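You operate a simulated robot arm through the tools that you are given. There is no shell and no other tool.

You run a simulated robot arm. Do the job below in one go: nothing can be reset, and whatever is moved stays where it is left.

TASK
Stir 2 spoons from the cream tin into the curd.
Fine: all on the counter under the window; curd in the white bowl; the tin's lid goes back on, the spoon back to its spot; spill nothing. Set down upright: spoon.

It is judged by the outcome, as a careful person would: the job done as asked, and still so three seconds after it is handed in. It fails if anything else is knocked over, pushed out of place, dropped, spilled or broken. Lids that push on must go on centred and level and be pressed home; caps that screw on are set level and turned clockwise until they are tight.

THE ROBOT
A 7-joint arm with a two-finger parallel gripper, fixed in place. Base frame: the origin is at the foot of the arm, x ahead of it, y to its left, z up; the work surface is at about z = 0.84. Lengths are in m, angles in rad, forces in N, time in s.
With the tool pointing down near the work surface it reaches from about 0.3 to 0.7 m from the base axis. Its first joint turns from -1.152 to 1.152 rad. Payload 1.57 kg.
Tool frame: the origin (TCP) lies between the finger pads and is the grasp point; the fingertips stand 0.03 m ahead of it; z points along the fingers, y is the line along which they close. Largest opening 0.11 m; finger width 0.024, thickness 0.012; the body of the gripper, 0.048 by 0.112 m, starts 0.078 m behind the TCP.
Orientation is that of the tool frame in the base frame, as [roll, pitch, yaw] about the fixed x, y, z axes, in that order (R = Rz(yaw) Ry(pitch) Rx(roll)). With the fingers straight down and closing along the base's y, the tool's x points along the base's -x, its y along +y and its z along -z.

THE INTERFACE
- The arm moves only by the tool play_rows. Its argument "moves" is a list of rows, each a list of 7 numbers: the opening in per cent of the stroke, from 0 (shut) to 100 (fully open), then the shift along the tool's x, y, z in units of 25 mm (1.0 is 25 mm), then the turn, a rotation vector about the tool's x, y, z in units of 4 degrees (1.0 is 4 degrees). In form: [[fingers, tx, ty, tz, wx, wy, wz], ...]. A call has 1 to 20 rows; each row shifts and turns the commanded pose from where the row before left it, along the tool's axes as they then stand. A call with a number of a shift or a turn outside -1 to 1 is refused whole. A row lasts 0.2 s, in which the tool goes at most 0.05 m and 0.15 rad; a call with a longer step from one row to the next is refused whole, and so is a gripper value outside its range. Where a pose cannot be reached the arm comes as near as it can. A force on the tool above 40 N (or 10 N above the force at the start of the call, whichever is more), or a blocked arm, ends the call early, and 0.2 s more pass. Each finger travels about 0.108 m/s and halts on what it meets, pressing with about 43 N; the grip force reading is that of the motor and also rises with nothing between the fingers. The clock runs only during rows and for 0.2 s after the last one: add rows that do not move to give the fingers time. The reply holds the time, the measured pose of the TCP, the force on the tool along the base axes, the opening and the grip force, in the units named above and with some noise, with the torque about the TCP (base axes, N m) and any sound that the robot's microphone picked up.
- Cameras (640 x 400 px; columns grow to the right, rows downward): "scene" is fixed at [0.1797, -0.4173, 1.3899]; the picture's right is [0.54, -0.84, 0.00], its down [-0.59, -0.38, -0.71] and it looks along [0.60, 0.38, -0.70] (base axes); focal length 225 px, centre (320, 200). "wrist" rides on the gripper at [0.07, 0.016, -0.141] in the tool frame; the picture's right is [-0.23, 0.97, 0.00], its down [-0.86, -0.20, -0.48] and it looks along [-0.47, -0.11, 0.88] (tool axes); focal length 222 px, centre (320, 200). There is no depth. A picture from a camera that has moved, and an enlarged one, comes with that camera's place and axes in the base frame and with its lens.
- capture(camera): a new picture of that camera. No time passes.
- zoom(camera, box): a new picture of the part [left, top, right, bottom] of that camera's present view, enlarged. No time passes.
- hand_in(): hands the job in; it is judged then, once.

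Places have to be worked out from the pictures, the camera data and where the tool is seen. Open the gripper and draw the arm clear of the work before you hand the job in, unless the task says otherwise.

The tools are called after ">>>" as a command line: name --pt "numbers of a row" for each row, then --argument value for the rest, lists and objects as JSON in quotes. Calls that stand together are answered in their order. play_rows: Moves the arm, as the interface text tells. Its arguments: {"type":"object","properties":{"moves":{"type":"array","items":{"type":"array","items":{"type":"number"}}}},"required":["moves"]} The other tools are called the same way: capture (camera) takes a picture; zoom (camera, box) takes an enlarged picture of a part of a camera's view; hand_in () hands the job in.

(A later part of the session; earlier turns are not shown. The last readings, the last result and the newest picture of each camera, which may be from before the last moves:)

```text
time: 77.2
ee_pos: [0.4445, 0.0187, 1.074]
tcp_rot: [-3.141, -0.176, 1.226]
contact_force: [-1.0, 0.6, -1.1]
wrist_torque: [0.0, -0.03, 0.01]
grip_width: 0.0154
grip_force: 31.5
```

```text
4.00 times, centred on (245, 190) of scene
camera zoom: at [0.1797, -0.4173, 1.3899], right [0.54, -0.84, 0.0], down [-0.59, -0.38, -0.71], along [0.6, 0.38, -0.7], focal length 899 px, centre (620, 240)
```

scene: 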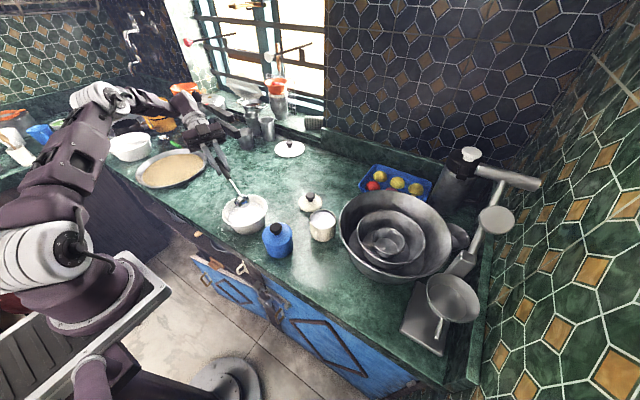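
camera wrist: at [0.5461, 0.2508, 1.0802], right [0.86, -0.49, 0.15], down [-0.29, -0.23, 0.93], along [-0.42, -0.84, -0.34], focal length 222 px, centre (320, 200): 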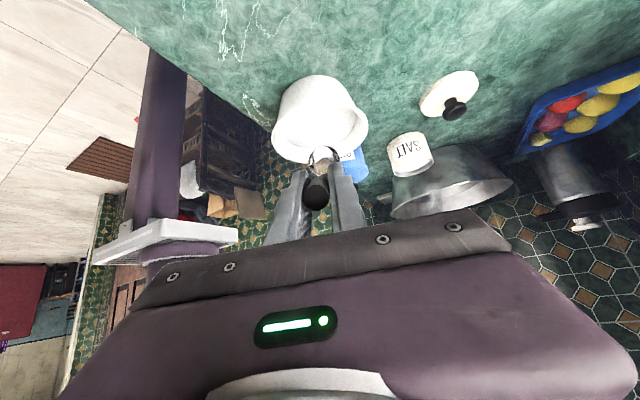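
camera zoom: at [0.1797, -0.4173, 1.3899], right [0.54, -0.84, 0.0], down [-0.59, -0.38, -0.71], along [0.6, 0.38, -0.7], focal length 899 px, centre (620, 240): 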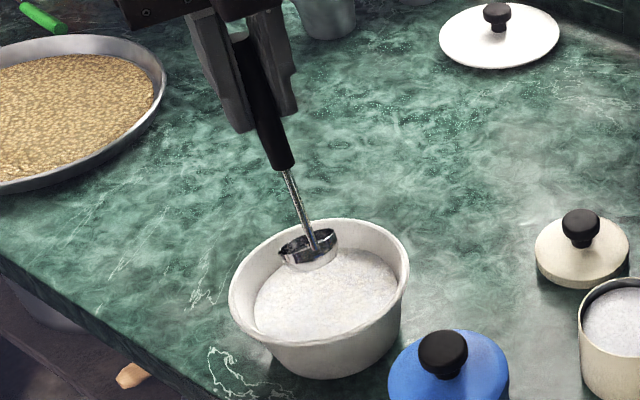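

The tool is now at exactly the 28° entry tip, so I go straight back to the tin like this: up 3 cm, then level across to above the tin's centre.

>>> play_rows --pt "0 0.104 0 -0.591 0 0 0" --pt "0 0.104 0 -0.591 0 0 0" --pt "0 -0.264 0.246 -0.046 0 0 0" --pt "0 -0.528 0.493 -0.093 0 0 0" --pt "0 -0.66 0.616 -0.116 0 0 0" --pt "0 -0.66 0.616 -0.116 0 0 0" --pt "0 -0.66 0.616 -0.116 0 0 0" --pt "0 -0.66 0.616 -0.116 0 0 0" --pt "0 -0.66 0.616 -0.116 0 0 0" --pt "0 -0.66 0.616 -0.116 0 0 0" --pt "0 -0.66 0.616 -0.116 0 0 0" --pt "0 -0.66 0.616 -0.116 0 0 0" --pt "0 -0.528 0.493 -0.093 0 0 0" --pt "0 -0.264 0.246 -0.046 0 0 0" --pt "0 0 0 0 0 0 0"

>>> zoom --camera "scene" --box '[290, 160, 370, 250]'

>>> zoom --camera "wrist" --box '[270, 90, 390, 220]'

>>> zoom --camera "scene" --box '[205, 170, 295, 260]'

```text
time: 80.4
ee_pos: [0.5354, -0.1995, 1.1037]
tcp_rot: [3.141, -0.176, 1.223]
contact_force: [0.0, 0.2, -0.9]
wrist_torque: [0.0, 0.01, -0.01]
grip_width: 0.0157
grip_force: 31.3
```

```text
4.44 times, centred on (330, 205) of scene
camera zoom: at [0.1797, -0.4173, 1.3899], right [0.54, -0.84, 0.0], down [-0.59, -0.38, -0.71], along [0.6, 0.38, -0.7], focal length 999 px, centre (276, 178)
```

zoom: 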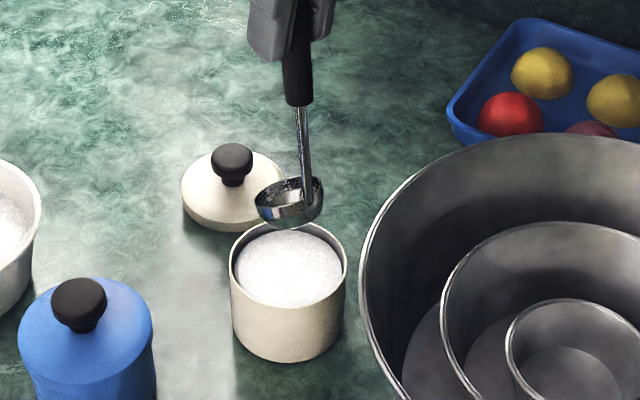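

```text
3.08 times, centred on (330, 155) of wrist
camera zoom: at [0.5668, -0.1647, 1.2536], right [0.84, -0.54, -0.04], down [-0.5, -0.8, 0.32], along [-0.21, -0.25, -0.95], focal length 684 px, centre (289, 338)
```

zoom: 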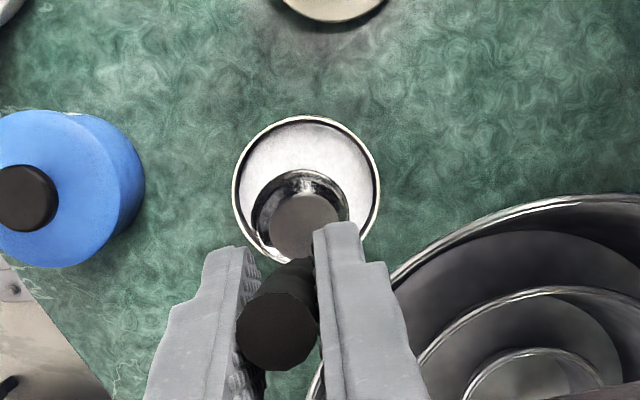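

```text
4.44 times, centred on (250, 215) of scene
camera zoom: at [0.1797, -0.4173, 1.3899], right [0.54, -0.84, 0.0], down [-0.59, -0.38, -0.71], along [0.6, 0.38, -0.7], focal length 999 px, centre (631, 133)
```

zoom: 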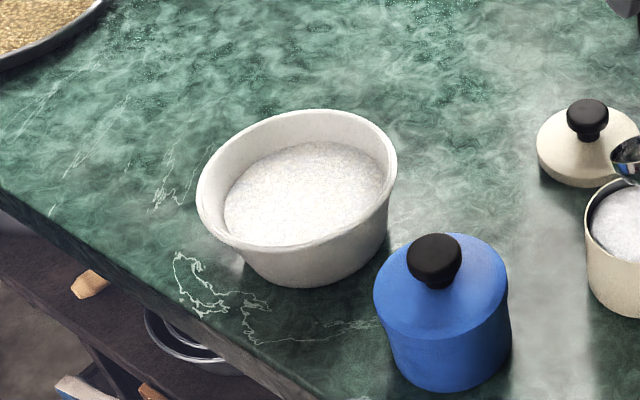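

The same start pose is reached over the tin, and the counter around the bowl is clean. I repeat the scoop, going 4 mm deeper since the level has dropped.

>>> play_rows --pt "0 -0.105 0 0.591 0 0 0" --pt "0 -0.139 0 0.788 0 0 0" --pt "0 -0.105 0 0.591 0 0 0" --pt "0 -0.035 0 0.197 0 0 0" --pt "0 -0.052 0 0.295 0 0 0" --pt "0 -0.052 0 0.295 0 0 0" --pt "0 -0.052 0 0.295 0 0 0" --pt "0 -0.052 0 0.295 0 0 0" --pt "0 -0.025 0 0.14 0 0 0" --pt "0 0 0 0 0 0 0"

>>> zoom --camera "scene" --box '[300, 190, 350, 250]'

>>> zoom --camera "wrist" --box '[270, 90, 390, 220]'

```text
time: 82.6
ee_pos: [0.536, -0.1998, 1.0149]
tcp_rot: [3.141, -0.173, 1.223]
contact_force: [0.0, 0.0, -0.9]
wrist_torque: [0.01, -0.01, 0.01]
grip_width: 0.0157
grip_force: 30.9
```

```text
6.67 times, centred on (325, 220) of scene
camera zoom: at [0.1797, -0.4173, 1.3899], right [0.54, -0.84, 0.0], down [-0.59, -0.38, -0.71], along [0.6, 0.38, -0.7], focal length 1499 px, centre (287, 67)
```

zoom: 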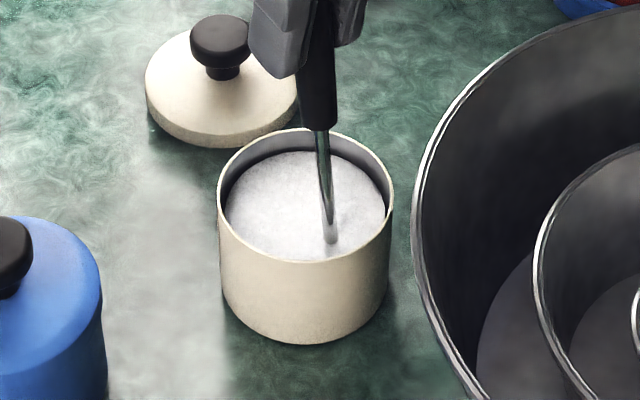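

```text
3.08 times, centred on (330, 155) of wrist
camera zoom: at [0.5667, -0.1649, 1.1654], right [0.84, -0.54, -0.04], down [-0.5, -0.8, 0.32], along [-0.21, -0.25, -0.95], focal length 684 px, centre (289, 338)
```

zoom: 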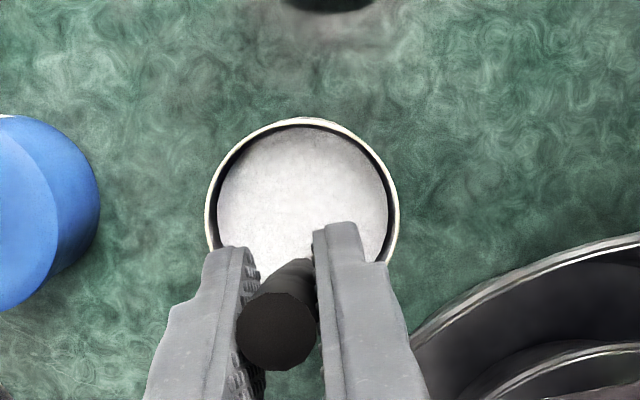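

The level dropped again as the ladle filled. I level the ladle under the surface and then lift it slowly.

>>> play_rows --pt "0 -0.355 0 -0.026 0 1 0" --pt "0 -0.355 0 -0.026 0 1 0" --pt "0 -0.355 0 -0.026 0 1 0" --pt "0 -0.355 0 -0.026 0 1 0" --pt "0 -0.355 0 -0.026 0 1 0" --pt "0 -0.355 0 -0.026 0 1 0" --pt "0 -0.355 0 -0.026 0 1 0" --pt "0 0 0 0 0 0 0"

>>> zoom --camera "scene" --box '[300, 180, 360, 250]'

>>> zoom --camera "wrist" --box '[270, 90, 390, 220]'

```text
time: 84.4
ee_pos: [0.5155, -0.2544, 0.9973]
tcp_rot: [-3.141, -0.663, 1.224]
contact_force: [-0.5, -0.4, -0.3]
wrist_torque: [-0.04, 0.02, 0.02]
grip_width: 0.0156
grip_force: 31.4
```

```text
5.71 times, centred on (330, 215) of scene
camera zoom: at [0.1797, -0.4173, 1.3899], right [0.54, -0.84, 0.0], down [-0.59, -0.38, -0.71], along [0.6, 0.38, -0.7], focal length 1285 px, centre (263, 114)
```

zoom: 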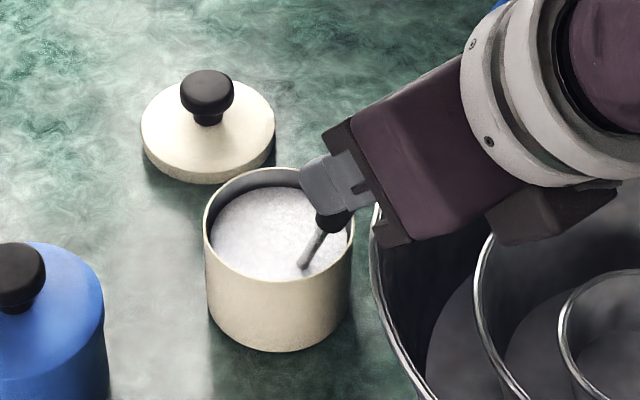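

```text
3.08 times, centred on (330, 155) of wrist
camera zoom: at [0.5202, -0.2923, 1.1498], right [0.85, -0.5, -0.14], down [-0.52, -0.84, -0.15], along [-0.04, 0.2, -0.98], focal length 684 px, centre (289, 338)
```

zoom: 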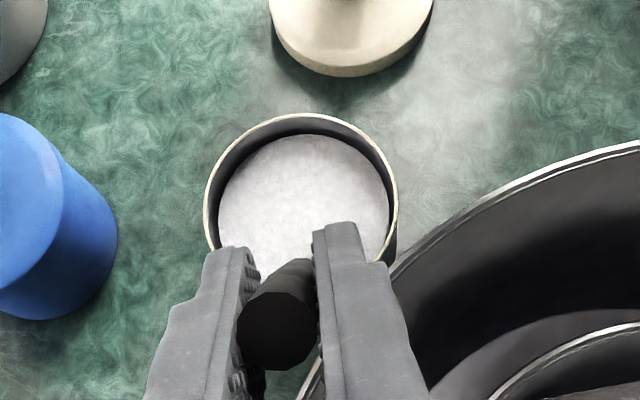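

Level under the surface with no contact forces. I lift slowly straight up.

>>> play_rows --pt "0 0.062 0 -0.079 0 0 0" --pt "0 0.123 0 -0.158 0 0 0" --pt "0 0.185 0 -0.236 0 0 0" --pt "0 0.246 0 -0.315 0 0 0" --pt "0 0.246 0 -0.315 0 0 0" --pt "0 0.308 0 -0.394 0 0 0" --pt "0 0.308 0 -0.394 0 0 0" --pt "0 0.308 0 -0.394 0 0 0" --pt "0 0.246 0 -0.315 0 0 0" --pt "0 0.185 0 -0.236 0 0 0" --pt "0 0.185 0 -0.236 0 0 0" --pt "0 0.062 0 -0.079 0 0 0" --pt "0 0 0 0 0 0 0"

>>> zoom --camera "scene" --box '[300, 180, 360, 250]'

>>> zoom --camera "wrist" --box '[270, 90, 390, 220]'

```text
time: 87.2
ee_pos: [0.5183, -0.2555, 1.0964]
tcp_rot: [-3.141, -0.664, 1.222]
contact_force: [0.5, -0.1, -0.6]
wrist_torque: [-0.03, 0.03, -0.01]
grip_width: 0.0155
grip_force: 31.2
```

```text
5.71 times, centred on (330, 215) of scene
camera zoom: at [0.1797, -0.4173, 1.3899], right [0.54, -0.84, 0.0], down [-0.59, -0.38, -0.71], along [0.6, 0.38, -0.7], focal length 1285 px, centre (263, 114)
```

zoom: 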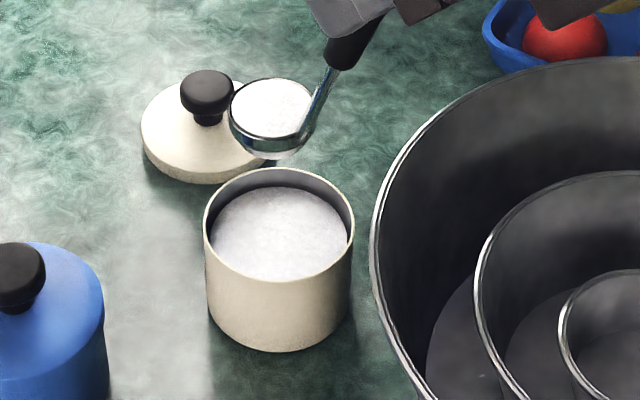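

```text
3.08 times, centred on (330, 155) of wrist
camera zoom: at [0.5214, -0.2918, 1.2502], right [0.85, -0.5, -0.14], down [-0.52, -0.84, -0.15], along [-0.04, 0.2, -0.98], focal length 684 px, centre (289, 338)
```

zoom: 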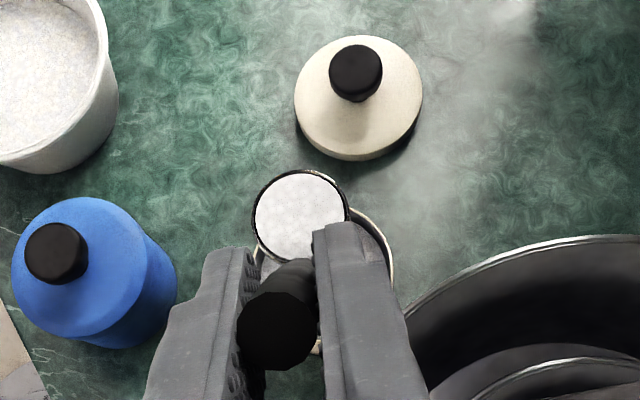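

The second spoonful is full and level. I carry it to the bowl with the same smooth motion as before.

>>> play_rows --pt "0 0.102 -0.125 0.08 0 0 0" --pt "0 0.256 -0.314 0.2 0 0 0" --pt "0 0.409 -0.502 0.32 0 0 0" --pt "0 0.512 -0.627 0.4 0 0 0" --pt "0 0.512 -0.627 0.4 0 0 0" --pt "0 0.512 -0.627 0.4 0 0 0" --pt "0 0.512 -0.627 0.4 0 0 0" --pt "0 0.512 -0.627 0.4 0 0 0" --pt "0 0.512 -0.627 0.4 0 0 0" --pt "0 0.512 -0.627 0.4 0 0 0" --pt "0 0.409 -0.502 0.32 0 0 0" --pt "0 0.256 -0.314 0.2 0 0 0" --pt "0 0.18 -0.188 0.14 0 0 0" --pt "0 0.13 -0.125 0.1 0 0 0" --pt "0 0 0 0 0 0 0" --pt "0 -0.123 0 0.158 0 0 0" --pt "0 -0.246 0 0.315 0 0 0" --pt "0 -0.308 0 0.394 0 0 0" --pt "0 -0.185 0 0.236 0 0 0" --pt "0 -0.123 0 0.158 0 0 0"

>>> zoom --camera "scene" --box '[205, 140, 285, 240]'

>>> zoom --camera "wrist" --box '[260, 110, 400, 240]'

```text
time: 91.4
ee_pos: [0.4217, -0.0399, 1.057]
tcp_rot: [-3.139, -0.664, 1.223]
contact_force: [0.2, -1.5, 0.3]
wrist_torque: [-0.08, 0.03, 0.03]
grip_width: 0.0154
grip_force: 31.0
```

```text
4.00 times, centred on (245, 190) of scene
camera zoom: at [0.1797, -0.4173, 1.3899], right [0.54, -0.84, 0.0], down [-0.59, -0.38, -0.71], along [0.6, 0.38, -0.7], focal length 899 px, centre (620, 240)
```

zoom: 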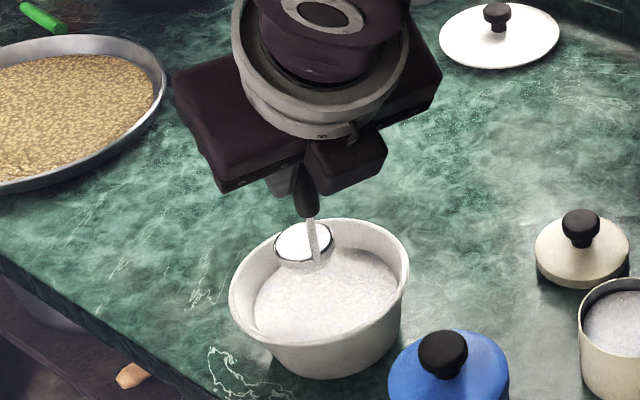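

```text
3.08 times, centred on (330, 175) of wrist
camera zoom: at [0.4264, -0.078, 1.2105], right [0.85, -0.5, -0.14], down [-0.52, -0.84, -0.15], along [-0.04, 0.2, -0.98], focal length 684 px, centre (289, 277)
```

zoom: 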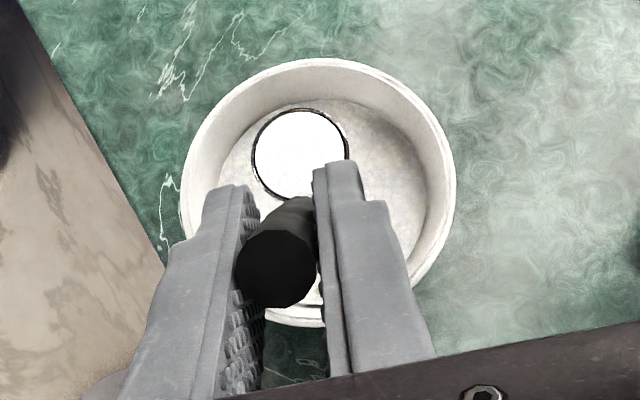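

The ladle is centred over the bowl, full and level. I pour the second spoonful by tipping about the ladle's centre, first 76°.

>>> play_rows --pt "0 0.372 0 0.078 0 -1 0" --pt "0 0.372 0 0.078 0 -1 0" --pt "0 0.372 0 0.078 0 -1 0" --pt "0 0.372 0 0.078 0 -1 0" --pt "0 0.372 0 0.078 0 -1 0" --pt "0 0.372 0 0.078 0 -1 0" --pt "0 0.372 0 0.078 0 -1 0" --pt "0 0.372 0 0.078 0 -1 0" --pt "0 0.372 0 0.078 0 -1 0" --pt "0 0.372 0 0.078 0 -1 0" --pt "0 0.372 0 0.078 0 -1 0" --pt "0 0.372 0 0.078 0 -1 0" --pt "0 0.372 0 0.078 0 -1 0" --pt "0 0.372 0 0.078 0 -1 0" --pt "0 0.372 0 0.078 0 -1 0" --pt "0 0.372 0 0.078 0 -1 0" --pt "0 0.372 0 0.078 0 -1 0" --pt "0 0.372 0 0.078 0 -1 0" --pt "0 0.372 0 0.078 0 -1 0" --pt "0 0 0 0 0 0 0"

>>> zoom --camera "wrist" --box '[250, 90, 390, 220]'

>>> zoom --camera "scene" --box '[205, 140, 285, 240]'

```text
time: 95.6
ee_pos: [0.4781, 0.1139, 1.0277]
tcp_rot: [3.141, 0.665, 1.223]
contact_force: [0.2, -0.3, -0.8]
wrist_torque: [0.08, -0.05, 0.0]
grip_width: 0.0153
grip_force: 31.7
```

```text
3.08 times, centred on (320, 155) of wrist
camera zoom: at [0.5423, 0.2411, 1.0954], right [0.85, -0.5, 0.14], down [-0.32, -0.29, 0.9], along [-0.41, -0.82, -0.4], focal length 684 px, centre (320, 338)
```

zoom: 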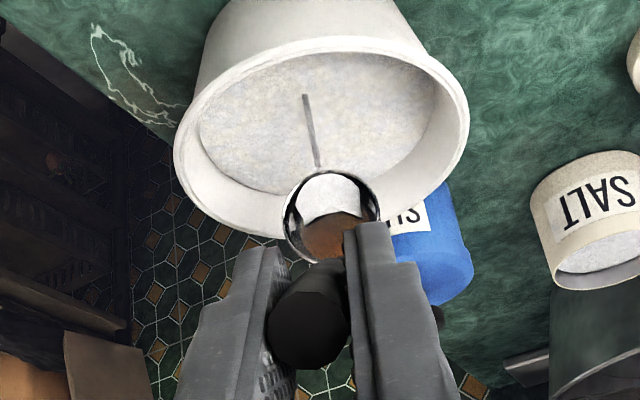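

```text
4.00 times, centred on (245, 190) of scene
camera zoom: at [0.1797, -0.4173, 1.3899], right [0.54, -0.84, 0.0], down [-0.59, -0.38, -0.71], along [0.6, 0.38, -0.7], focal length 899 px, centre (620, 240)
```

zoom: 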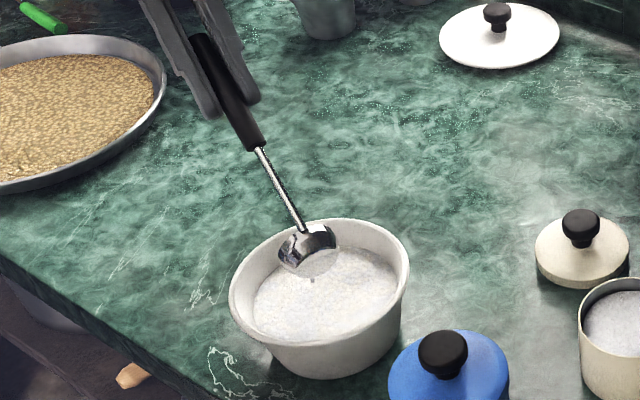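

The salt stream falls inside the bowl again. I tip 24° more, holding at the end to empty the ladle fully.

>>> play_rows --pt "0 0.372 0 0.078 0 -1 0" --pt "0 0.372 0 0.078 0 -1 0" --pt "0 0.372 0 0.078 0 -1 0" --pt "0 0.372 0 0.078 0 -1 0" --pt "0 0.372 0 0.078 0 -1 0" --pt "0 0.335 0 0.07 0 -0.9 0" --pt "0 0 0 0 0 0 0" --pt "0 0 0 0 0 0 0" --pt "0 0 0 0 0 0 0"

>>> zoom --camera "wrist" --box '[290, 120, 370, 190]'

>>> zoom --camera "scene" --box '[205, 140, 285, 240]'

```text
time: 97.6
ee_pos: [0.4882, 0.1412, 0.981]
tcp_rot: [-3.14, 1.076, 1.222]
contact_force: [0.1, 0.0, -0.6]
wrist_torque: [0.09, -0.02, -0.02]
grip_width: 0.0158
grip_force: 31.1
```

```text
5.71 times, centred on (330, 155) of wrist
camera zoom: at [0.5569, 0.2823, 0.9858], right [0.88, -0.43, 0.2], down [-0.18, 0.08, 0.98], along [-0.44, -0.9, -0.01], focal length 1269 px, centre (263, 457)
```

zoom: 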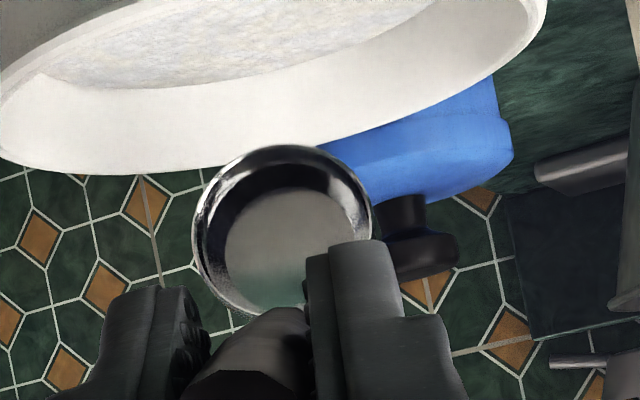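

```text
4.00 times, centred on (245, 190) of scene
camera zoom: at [0.1797, -0.4173, 1.3899], right [0.54, -0.84, 0.0], down [-0.59, -0.38, -0.71], along [0.6, 0.38, -0.7], focal length 899 px, centre (620, 240)
```

zoom: 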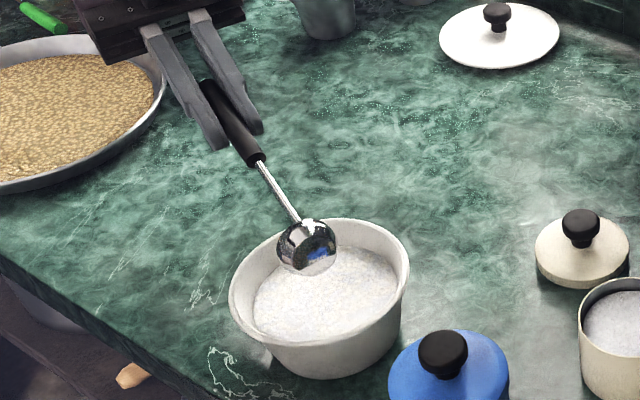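

The ladle is empty again: two spoonfuls are in the bowl. I tip back to where the handle is upright (28° tip), which is a good pose for stirring.

>>> play_rows --pt "0 -0.376 0 -0.052 0 1 0" --pt "0 -0.376 0 -0.052 0 1 0" --pt "0 -0.376 0 -0.052 0 1 0" --pt "0 -0.376 0 -0.052 0 1 0" --pt "0 -0.376 0 -0.052 0 1 0" --pt "0 -0.376 0 -0.052 0 1 0" --pt "0 -0.376 0 -0.052 0 1 0" --pt "0 -0.376 0 -0.052 0 1 0" --pt "0 -0.376 0 -0.052 0 1 0" --pt "0 -0.376 0 -0.052 0 1 0" --pt "0 -0.376 0 -0.052 0 1 0" --pt "0 -0.376 0 -0.052 0 1 0" --pt "0 -0.376 0 -0.052 0 1 0" --pt "0 -0.376 0 -0.052 0 1 0" --pt "0 -0.376 0 -0.052 0 1 0" --pt "0 -0.376 0 -0.052 0 1 0" --pt "0 -0.376 0 -0.052 0 1 0" --pt "0 -0.376 0 -0.052 0 1 0" --pt "0 0 0 0 0 0 0"

>>> zoom --camera "wrist" --box '[250, 70, 390, 230]'

>>> zoom --camera "scene" --box '[205, 140, 285, 240]'

```text
time: 101.6
ee_pos: [0.4424, 0.0168, 1.0752]
tcp_rot: [3.141, -0.184, 1.224]
contact_force: [-0.4, -0.7, -0.8]
wrist_torque: [0.03, -0.03, -0.02]
grip_width: 0.0155
grip_force: 30.7
```

```text
2.50 times, centred on (320, 150) of wrist
camera zoom: at [0.4729, 0.0514, 1.2243], right [0.84, -0.54, -0.04], down [-0.5, -0.8, 0.32], along [-0.2, -0.24, -0.95], focal length 555 px, centre (320, 325)
```

zoom: 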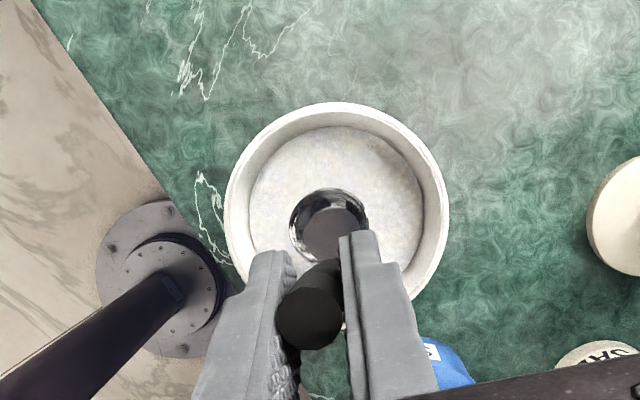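

```text
4.00 times, centred on (245, 190) of scene
camera zoom: at [0.1797, -0.4173, 1.3899], right [0.54, -0.84, 0.0], down [-0.59, -0.38, -0.71], along [0.6, 0.38, -0.7], focal length 899 px, centre (620, 240)
```

zoom: 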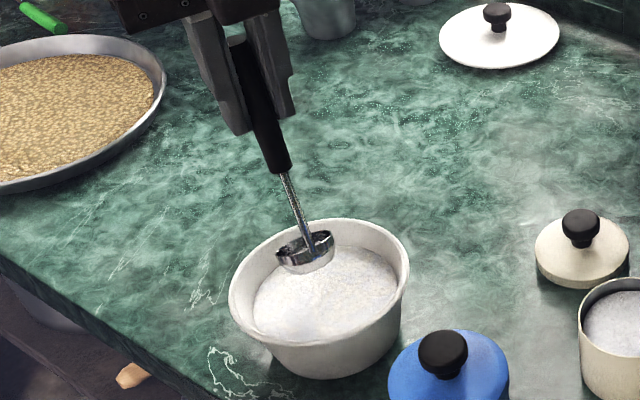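

The ladle is over the middle of the bowl. I lower it into the curd, watching the vertical force for the bowl's floor.

>>> play_rows --pt "0 -0.109 0 0.59 0 0 0" --pt "0 -0.127 0 0.688 0 0 0" --pt "0 -0.109 0 0.59 0 0 0" --pt "0 -0.073 0 0.393 0 0 0" --pt "0 -0.036 0 0.197 0 0 0" --pt "0 0 0 0 0 0 0"

>>> zoom --camera "scene" --box '[205, 160, 285, 245]'

>>> zoom --camera "wrist" --box '[250, 70, 390, 230]'

```text
time: 103.0
ee_pos: [0.4432, 0.0195, 1.0112]
tcp_rot: [-3.141, -0.181, 1.223]
contact_force: [0.6, 0.0, -1.3]
wrist_torque: [0.0, -0.02, -0.03]
grip_width: 0.0155
grip_force: 31.5
```

```text
4.71 times, centred on (245, 202) of scene
camera zoom: at [0.1797, -0.4173, 1.3899], right [0.54, -0.84, 0.0], down [-0.59, -0.38, -0.71], along [0.6, 0.38, -0.7], focal length 1058 px, centre (673, 188)
```

zoom: 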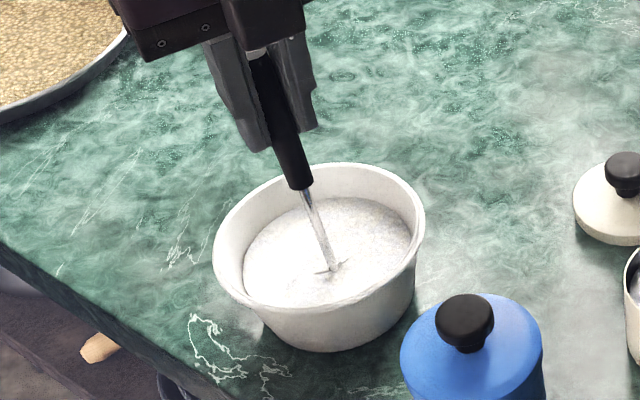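

```text
2.50 times, centred on (320, 150) of wrist
camera zoom: at [0.4733, 0.0525, 1.1616], right [0.84, -0.54, -0.04], down [-0.5, -0.8, 0.32], along [-0.2, -0.24, -0.95], focal length 555 px, centre (320, 325)
```

zoom: 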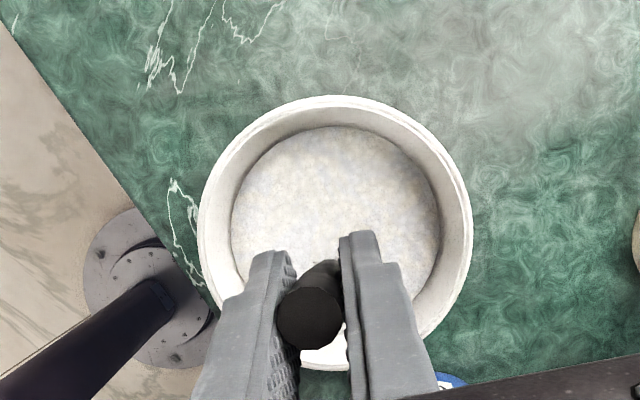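

The ladle is just under the curd's surface with no contact. I go 5 mm deeper, then trace the first circle of 2 cm radius.

>>> play_rows --pt "0 -0.018 0 0.098 0 0 0" --pt "0 -0.018 0 0.098 0 0 0" --pt "0 0 0 0 0 0 0"

>>> zoom --camera "scene" --box '[205, 160, 285, 245]'

```text
time: 103.8
ee_pos: [0.4432, 0.0195, 1.0065]
tcp_rot: [-3.14, -0.182, 1.224]
contact_force: [0.2, -0.5, -0.2]
wrist_torque: [0.01, 0.03, 0.01]
grip_width: 0.0154
grip_force: 31.6
```

```text
4.71 times, centred on (245, 202) of scene
camera zoom: at [0.1797, -0.4173, 1.3899], right [0.54, -0.84, 0.0], down [-0.59, -0.38, -0.71], along [0.6, 0.38, -0.7], focal length 1058 px, centre (673, 188)
```

zoom: 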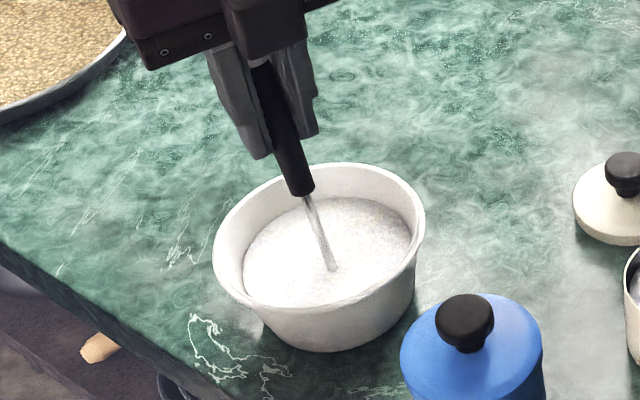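

Still no contact. I start stirring: out to 1.8 cm from the bowl's centre, then one full circle, checking forces.

>>> play_rows --pt "0 0.154 0.018 0.029 0 0 0" --pt "0 0.308 0.035 0.057 0 0 0" --pt "0 0.154 0.018 0.029 0 0 0" --pt "0 -0.095 0.36 -0.018 0 0 0" --pt "0 -0.259 0.2635 -0.048 0 0 0" --pt "0 -0.354 0.0965 -0.0655 0 0 0" --pt "0 -0.354 -0.0965 -0.0655 0 0 0" --pt "0 -0.259 -0.2635 -0.048 0 0 0" --pt "0 -0.095 -0.36 -0.018 0 0 0" --pt "0 0.095 -0.36 0.018 0 0 0" --pt "0 0.259 -0.2635 0.048 0 0 0" --pt "0 0.354 -0.0965 0.0655 0 0 0" --pt "0 0.354 0.0965 0.0655 0 0 0" --pt "0 0.259 0.2635 0.048 0 0 0" --pt "0 0.095 0.36 0.018 0 0 0"

>>> zoom --camera "scene" --box '[205, 160, 285, 245]'

>>> zoom --camera "wrist" --box '[250, 70, 390, 230]'

```text
time: 107.0
ee_pos: [0.4505, 0.0323, 1.0072]
tcp_rot: [3.141, -0.182, 1.224]
contact_force: [-0.3, -0.2, -1.3]
wrist_torque: [-0.01, 0.0, -0.03]
grip_width: 0.0157
grip_force: 31.4
```

```text
4.71 times, centred on (245, 202) of scene
camera zoom: at [0.1797, -0.4173, 1.3899], right [0.54, -0.84, 0.0], down [-0.59, -0.38, -0.71], along [0.6, 0.38, -0.7], focal length 1058 px, centre (673, 188)
```

zoom: 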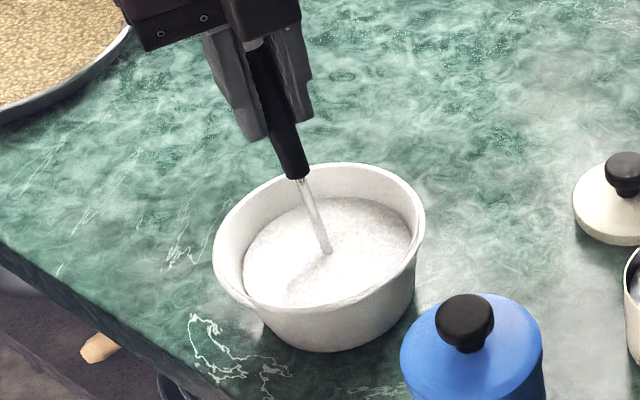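

```text
2.50 times, centred on (320, 150) of wrist
camera zoom: at [0.4814, 0.0657, 1.157], right [0.84, -0.54, -0.04], down [-0.5, -0.8, 0.32], along [-0.2, -0.24, -0.95], focal length 555 px, centre (320, 325)
```

zoom: 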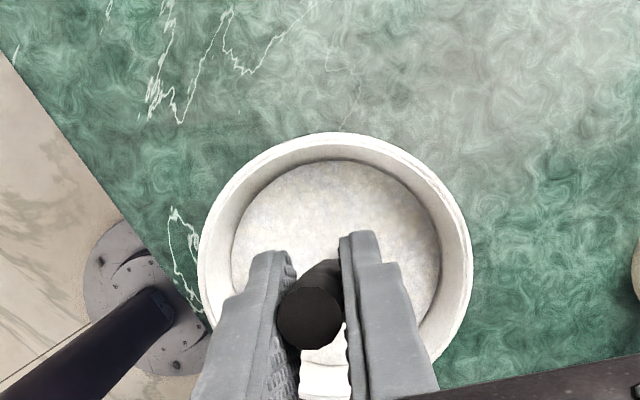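

No forces and the bowl has not moved. I continue with two more circles, slightly faster.

>>> play_rows --pt "0 -0.1352 0.4232 -0.025 0 0 0" --pt "0 -0.3539 0.2616 -0.0655 0 0 0" --pt "0 -0.4374 0 -0.081 0 0 0" --pt "0 -0.3539 -0.2616 -0.0655 0 0 0" --pt "0 -0.1352 -0.4232 -0.025 0 0 0" --pt "0 0.1352 -0.4232 0.025 0 0 0" --pt "0 0.3539 -0.2616 0.0655 0 0 0" --pt "0 0.4374 0 0.081 0 0 0" --pt "0 0.3539 0.2616 0.0655 0 0 0" --pt "0 0.1352 0.4232 0.025 0 0 0" --pt "0 -0.1352 0.4232 -0.025 0 0 0" --pt "0 -0.3539 0.2616 -0.0655 0 0 0" --pt "0 -0.4374 0 -0.081 0 0 0" --pt "0 -0.3539 -0.2616 -0.0655 0 0 0" --pt "0 -0.1352 -0.4232 -0.025 0 0 0" --pt "0 0.1352 -0.4232 0.025 0 0 0" --pt "0 0.3539 -0.2616 0.0655 0 0 0" --pt "0 0.4374 0 0.081 0 0 0" --pt "0 0.3539 0.2616 0.0655 0 0 0" --pt "0 0.1352 0.4232 0.025 0 0 0"

>>> zoom --camera "scene" --box '[205, 160, 285, 245]'

```text
time: 111.2
ee_pos: [0.4503, 0.0325, 1.0056]
tcp_rot: [3.141, -0.181, 1.225]
contact_force: [0.0, 0.3, -1.1]
wrist_torque: [0.05, -0.01, -0.02]
grip_width: 0.0154
grip_force: 31.2
```

```text
4.71 times, centred on (245, 202) of scene
camera zoom: at [0.1797, -0.4173, 1.3899], right [0.54, -0.84, 0.0], down [-0.59, -0.38, -0.71], along [0.6, 0.38, -0.7], focal length 1058 px, centre (673, 188)
```

zoom: 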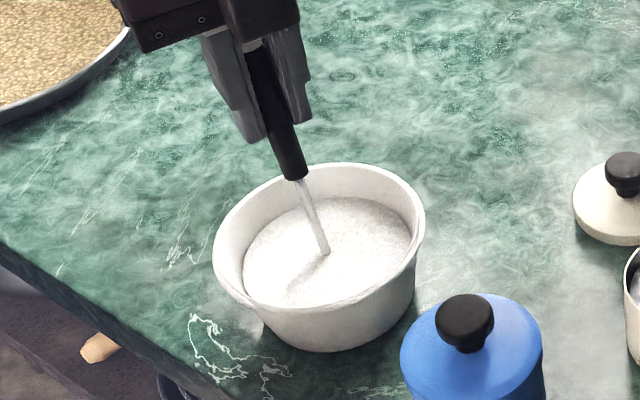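

Stirring runs freely. I add two more circles, then I will bring the ladle back to the centre.

>>> play_rows --pt "0 -0.1352 0.4232 -0.025 0 0 0" --pt "0 -0.3539 0.2616 -0.0655 0 0 0" --pt "0 -0.4374 0 -0.081 0 0 0" --pt "0 -0.3539 -0.2616 -0.0655 0 0 0" --pt "0 -0.1352 -0.4232 -0.025 0 0 0" --pt "0 0.1352 -0.4232 0.025 0 0 0" --pt "0 0.3539 -0.2616 0.0655 0 0 0" --pt "0 0.4374 0 0.081 0 0 0" --pt "0 0.3539 0.2616 0.0655 0 0 0" --pt "0 0.1352 0.4232 0.025 0 0 0" --pt "0 -0.1352 0.4232 -0.025 0 0 0" --pt "0 -0.3539 0.2616 -0.0655 0 0 0" --pt "0 -0.4374 0 -0.081 0 0 0" --pt "0 -0.3539 -0.2616 -0.0655 0 0 0" --pt "0 -0.1352 -0.4232 -0.025 0 0 0" --pt "0 0.1352 -0.4232 0.025 0 0 0" --pt "0 0.3539 -0.2616 0.0655 0 0 0" --pt "0 0.4374 0 0.081 0 0 0" --pt "0 0.3539 0.2616 0.0655 0 0 0" --pt "0 0.1352 0.4232 0.025 0 0 0"

>>> zoom --camera "wrist" --box '[250, 70, 390, 230]'

```text
time: 115.4
ee_pos: [0.4507, 0.0334, 1.0041]
tcp_rot: [-3.141, -0.18, 1.223]
contact_force: [0.1, -0.7, -1.0]
wrist_torque: [0.01, -0.01, -0.01]
grip_width: 0.0155
grip_force: 31.3
```

```text
2.50 times, centred on (320, 150) of wrist
camera zoom: at [0.4804, 0.066, 1.1559], right [0.84, -0.54, -0.04], down [-0.5, -0.8, 0.32], along [-0.2, -0.24, -0.95], focal length 555 px, centre (320, 325)
```

zoom: 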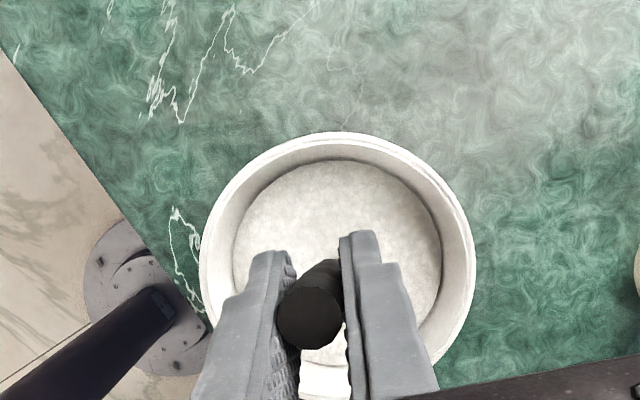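

The mottled salt streaks have blended into an even surface. I do two more circles to be thorough.

>>> play_rows --pt "0 -0.1352 0.4232 -0.025 0 0 0" --pt "0 -0.3539 0.2616 -0.0655 0 0 0" --pt "0 -0.4374 0 -0.081 0 0 0" --pt "0 -0.3539 -0.2616 -0.0655 0 0 0" --pt "0 -0.1352 -0.4232 -0.025 0 0 0" --pt "0 0.1352 -0.4232 0.025 0 0 0" --pt "0 0.3539 -0.2616 0.0655 0 0 0" --pt "0 0.4374 0 0.081 0 0 0" --pt "0 0.3539 0.2616 0.0655 0 0 0" --pt "0 0.1352 0.4232 0.025 0 0 0" --pt "0 -0.1352 0.4232 -0.025 0 0 0" --pt "0 -0.3539 0.2616 -0.0655 0 0 0" --pt "0 -0.4374 0 -0.081 0 0 0" --pt "0 -0.3539 -0.2616 -0.0655 0 0 0" --pt "0 -0.1352 -0.4232 -0.025 0 0 0" --pt "0 0.1352 -0.4232 0.025 0 0 0" --pt "0 0.3539 -0.2616 0.0655 0 0 0" --pt "0 0.4374 0 0.081 0 0 0" --pt "0 0.3539 0.2616 0.0655 0 0 0" --pt "0 0.1352 0.4232 0.025 0 0 0"

>>> zoom --camera "wrist" --box '[250, 70, 390, 230]'

>>> zoom --camera "scene" --box '[205, 160, 285, 245]'

```text
time: 119.6
ee_pos: [0.45, 0.0332, 1.0065]
tcp_rot: [-3.141, -0.183, 1.224]
contact_force: [0.5, 0.0, -1.3]
wrist_torque: [-0.01, 0.0, -0.06]
grip_width: 0.0156
grip_force: 31.3
```

```text
2.50 times, centred on (320, 150) of wrist
camera zoom: at [0.48, 0.0662, 1.157], right [0.84, -0.54, -0.04], down [-0.5, -0.8, 0.32], along [-0.2, -0.24, -0.95], focal length 555 px, centre (320, 325)
```

zoom: 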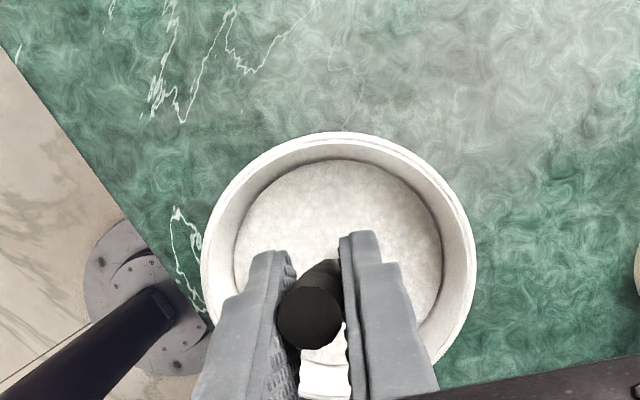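

```text
4.71 times, centred on (245, 202) of scene
camera zoom: at [0.1797, -0.4173, 1.3899], right [0.54, -0.84, 0.0], down [-0.59, -0.38, -0.71], along [0.6, 0.38, -0.7], focal length 1058 px, centre (673, 188)
```

zoom: 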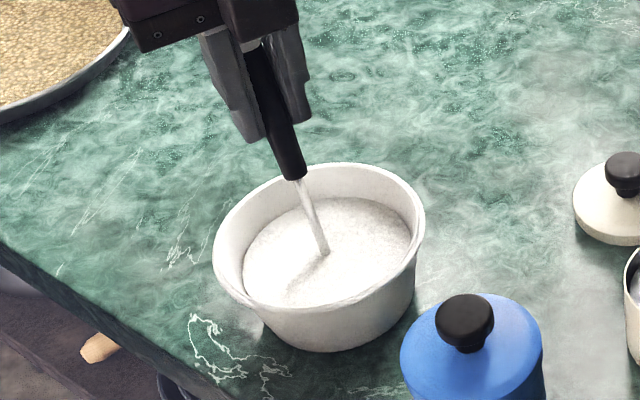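

The curd is evenly mixed and the bowl is where it was. To leave no curd in the ladle, I return to the centre, and tip it to about 60° while still in the curd before lifting out.

>>> play_rows --pt "0 -0.236 0 -0.0437 0 0 0" --pt "0 -0.236 0 -0.0437 0 0 0" --pt "0 -0.236 0 -0.0437 0 0 0" --pt "0 0.029 0 -0.157 0 0 0" --pt "0 0.372 0 0.078 0 -1 0" --pt "0 0.372 0 0.078 0 -1 0" --pt "0 0.372 0 0.078 0 -1 0" --pt "0 0.372 0 0.078 0 -1 0" --pt "0 0.372 0 0.078 0 -1 0" --pt "0 0.372 0 0.078 0 -1 0" --pt "0 0.372 0 0.078 0 -1 0" --pt "0 0.372 0 0.078 0 -1 0" --pt "0 0 0 0 0 0 0"

>>> zoom --camera "scene" --box '[205, 140, 285, 240]'

>>> zoom --camera "wrist" --box '[250, 70, 390, 230]'

```text
time: 122.4
ee_pos: [0.4673, 0.0841, 0.9899]
tcp_rot: [3.141, 0.378, 1.224]
contact_force: [-0.1, 0.6, -0.7]
wrist_torque: [0.1, -0.02, -0.03]
grip_width: 0.0158
grip_force: 31.0
```

```text
4.00 times, centred on (245, 190) of scene
camera zoom: at [0.1797, -0.4173, 1.3899], right [0.54, -0.84, 0.0], down [-0.59, -0.38, -0.71], along [0.6, 0.38, -0.7], focal length 899 px, centre (620, 240)
```

zoom: 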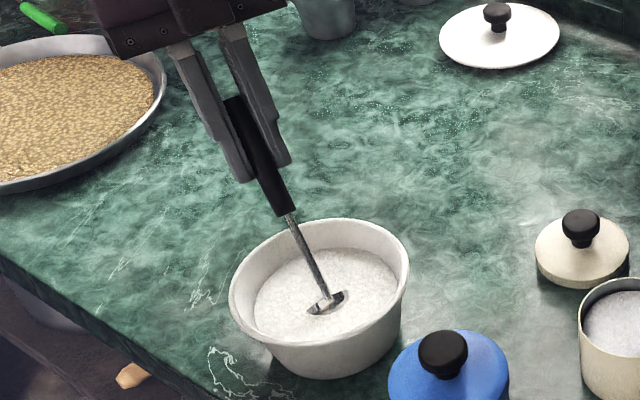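

```text
2.50 times, centred on (320, 150) of wrist
camera zoom: at [0.5237, 0.1877, 1.0947], right [0.84, -0.53, 0.08], down [-0.4, -0.51, 0.76], along [-0.36, -0.67, -0.64], focal length 555 px, centre (320, 325)
```

zoom: 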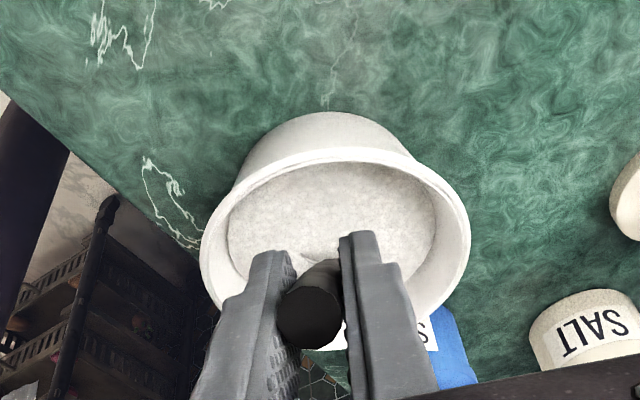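

The ladle is tipped, half out of the curd. I raise it slowly straight up, staying over the bowl.

>>> play_rows --pt "0 -0.055 0 -0.14 0 0 0" --pt "0 -0.074 0 -0.186 0 0 0" --pt "0 -0.11 0 -0.279 0 0 0" --pt "0 -0.147 0 -0.372 0 0 0" --pt "0 -0.184 0 -0.465 0 0 0" --pt "0 -0.184 0 -0.465 0 0 0" --pt "0 -0.147 0 -0.372 0 0 0" --pt "0 -0.11 0 -0.279 0 0 0" --pt "0 0 0 0 0 0 0" --pt "0 0 0 0 0 0 0"

>>> zoom --camera "scene" --box '[205, 140, 285, 240]'

>>> zoom --camera "wrist" --box '[270, 100, 370, 200]'

```text
time: 124.6
ee_pos: [0.4673, 0.0832, 1.0581]
tcp_rot: [-3.141, 0.376, 1.223]
contact_force: [-0.4, 0.5, -0.8]
wrist_torque: [0.06, -0.02, -0.01]
grip_width: 0.0155
grip_force: 31.7
```

```text
4.00 times, centred on (245, 190) of scene
camera zoom: at [0.1797, -0.4173, 1.3899], right [0.54, -0.84, 0.0], down [-0.59, -0.38, -0.71], along [0.6, 0.38, -0.7], focal length 899 px, centre (620, 240)
```

zoom: 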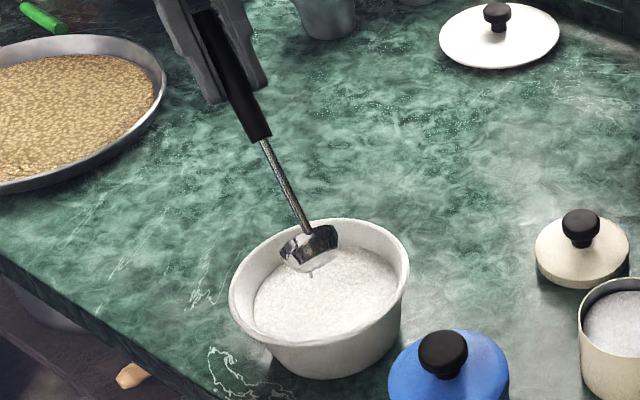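

```text
4.00 times, centred on (320, 150) of wrist
camera zoom: at [0.5238, 0.186, 1.1639], right [0.84, -0.53, 0.08], down [-0.4, -0.51, 0.76], along [-0.36, -0.67, -0.64], focal length 888 px, centre (320, 400)
```

zoom: 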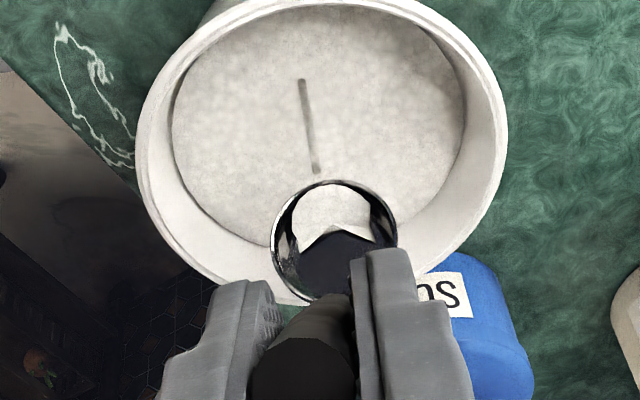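

A thin stream shows the last curd draining back into the bowl. I tip on to 100° to drain the ladle completely and hold.

>>> play_rows --pt "0 0.372 0 0.078 0 -1 0" --pt "0 0.372 0 0.078 0 -1 0" --pt "0 0.372 0 0.078 0 -1 0" --pt "0 0.372 0 0.078 0 -1 0" --pt "0 0.372 0 0.078 0 -1 0" --pt "0 0.372 0 0.078 0 -1 0" --pt "0 0.372 0 0.078 0 -1 0" --pt "0 0.372 0 0.078 0 -1 0" --pt "0 0.372 0 0.078 0 -1 0" --pt "0 0.335 0 0.07 0 -0.9 0" --pt "0 0 0 0 0 0 0" --pt "0 0 0 0 0 0 0" --pt "0 0 0 0 0 0 0" --pt "0 0 0 0 0 0 0" --pt "0 0 0 0 0 0 0"

>>> zoom --camera "wrist" --box '[280, 110, 370, 190]'

>>> zoom --camera "scene" --box '[205, 140, 285, 240]'

```text
time: 127.8
ee_pos: [0.4883, 0.1385, 0.9883]
tcp_rot: [3.141, 1.068, 1.223]
contact_force: [1.1, 0.2, -0.5]
wrist_torque: [0.12, -0.03, 0.01]
grip_width: 0.0156
grip_force: 31.4
```

```text
5.00 times, centred on (325, 150) of wrist
camera zoom: at [0.5584, 0.2794, 0.9941], right [0.88, -0.43, 0.2], down [-0.18, 0.07, 0.98], along [-0.44, -0.9, -0.01], focal length 1111 px, centre (295, 450)
```

zoom: 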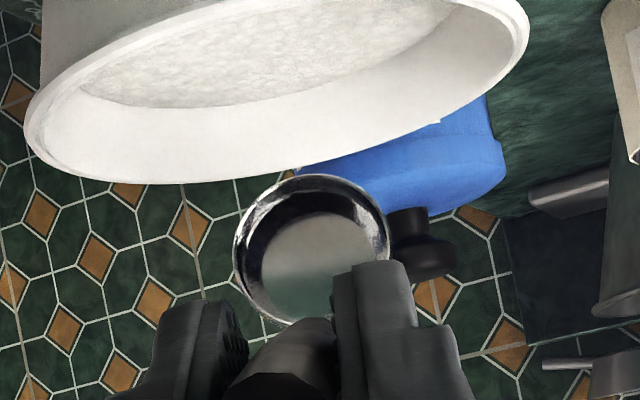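

```text
4.00 times, centred on (245, 190) of scene
camera zoom: at [0.1797, -0.4173, 1.3899], right [0.54, -0.84, 0.0], down [-0.59, -0.38, -0.71], along [0.6, 0.38, -0.7], focal length 899 px, centre (620, 240)
```

zoom: 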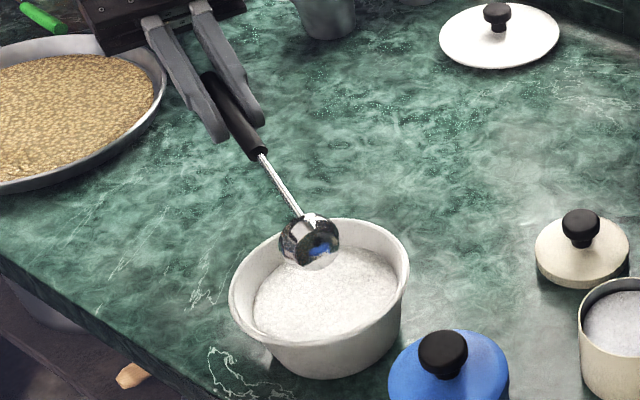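

The ladle is clean and empty. I turn it back to level, 80° now and the rest in the next call.

>>> play_rows --pt "0 -0.376 0 -0.052 0 1 0" --pt "0 -0.376 0 -0.052 0 1 0" --pt "0 -0.376 0 -0.052 0 1 0" --pt "0 -0.376 0 -0.052 0 1 0" --pt "0 -0.376 0 -0.052 0 1 0" --pt "0 -0.376 0 -0.052 0 1 0" --pt "0 -0.376 0 -0.052 0 1 0" --pt "0 -0.376 0 -0.052 0 1 0" --pt "0 -0.376 0 -0.052 0 1 0" --pt "0 -0.376 0 -0.052 0 1 0" --pt "0 -0.376 0 -0.052 0 1 0" --pt "0 -0.376 0 -0.052 0 1 0" --pt "0 -0.376 0 -0.052 0 1 0" --pt "0 -0.376 0 -0.052 0 1 0" --pt "0 -0.376 0 -0.052 0 1 0" --pt "0 -0.376 0 -0.052 0 1 0" --pt "0 -0.376 0 -0.052 0 1 0" --pt "0 -0.376 0 -0.052 0 1 0" --pt "0 -0.376 0 -0.052 0 1 0" --pt "0 -0.376 0 -0.052 0 1 0"

>>> zoom --camera "wrist" --box '[250, 70, 390, 230]'

```text
time: 132.0
ee_pos: [0.4367, -0.0012, 1.0772]
tcp_rot: [3.141, -0.331, 1.223]
contact_force: [0.3, 0.3, -1.2]
wrist_torque: [-0.01, 0.01, 0.0]
grip_width: 0.0155
grip_force: 31.2
```

```text
2.50 times, centred on (320, 150) of wrist
camera zoom: at [0.4586, 0.0099, 1.2325], right [0.84, -0.53, -0.07], down [-0.52, -0.84, 0.18], along [-0.16, -0.11, -0.98], focal length 555 px, centre (320, 325)
```

zoom: 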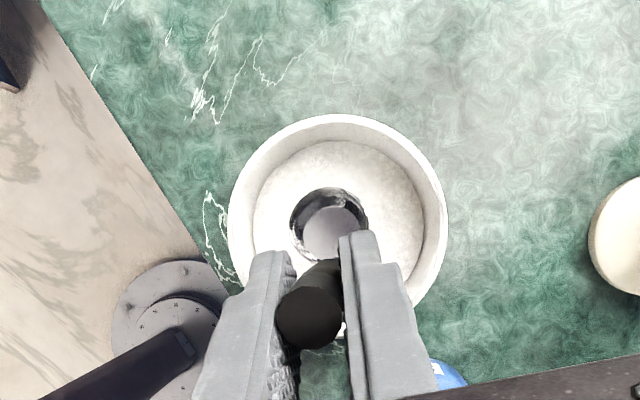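

The ladle is empty inside. I finish levelling it (19° more) and rise 5 cm clear of the bowl.

>>> play_rows --pt "0 -0.3576 0 -0.0495 0 0.951 0" --pt "0 -0.3576 0 -0.0495 0 0.951 0" --pt "0 -0.3576 0 -0.0495 0 0.951 0" --pt "0 -0.3576 0 -0.0495 0 0.951 0" --pt "0 -0.3576 0 -0.0495 0 0.951 0" --pt "0 0.308 0 -0.394 0 0 0" --pt "0 0.431 0 -0.552 0 0 0" --pt "0 0.308 0 -0.394 0 0 0" --pt "0 0.185 0 -0.236 0 0 0" --pt "0 0 0 0 0 0 0"

>>> zoom --camera "scene" --box '[205, 130, 305, 240]'

```text
time: 134.2
ee_pos: [0.4225, -0.0428, 1.1141]
tcp_rot: [3.141, -0.66, 1.224]
contact_force: [1.1, 0.1, -1.5]
wrist_torque: [-0.03, 0.0, 0.01]
grip_width: 0.0155
grip_force: 31.4
```

```text
3.64 times, centred on (255, 185) of scene
camera zoom: at [0.1797, -0.4173, 1.3899], right [0.54, -0.84, 0.0], down [-0.59, -0.38, -0.71], along [0.6, 0.38, -0.7], focal length 818 px, centre (556, 254)
```

zoom: 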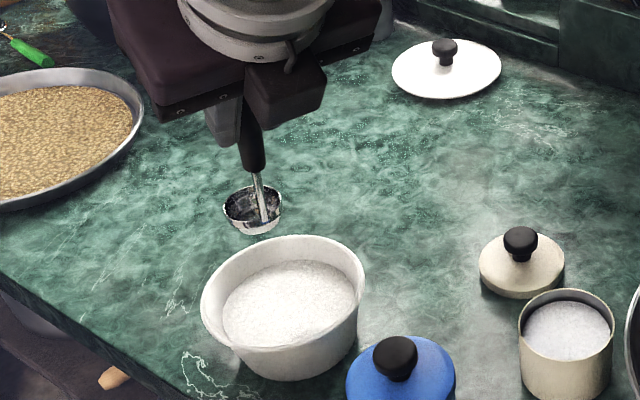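

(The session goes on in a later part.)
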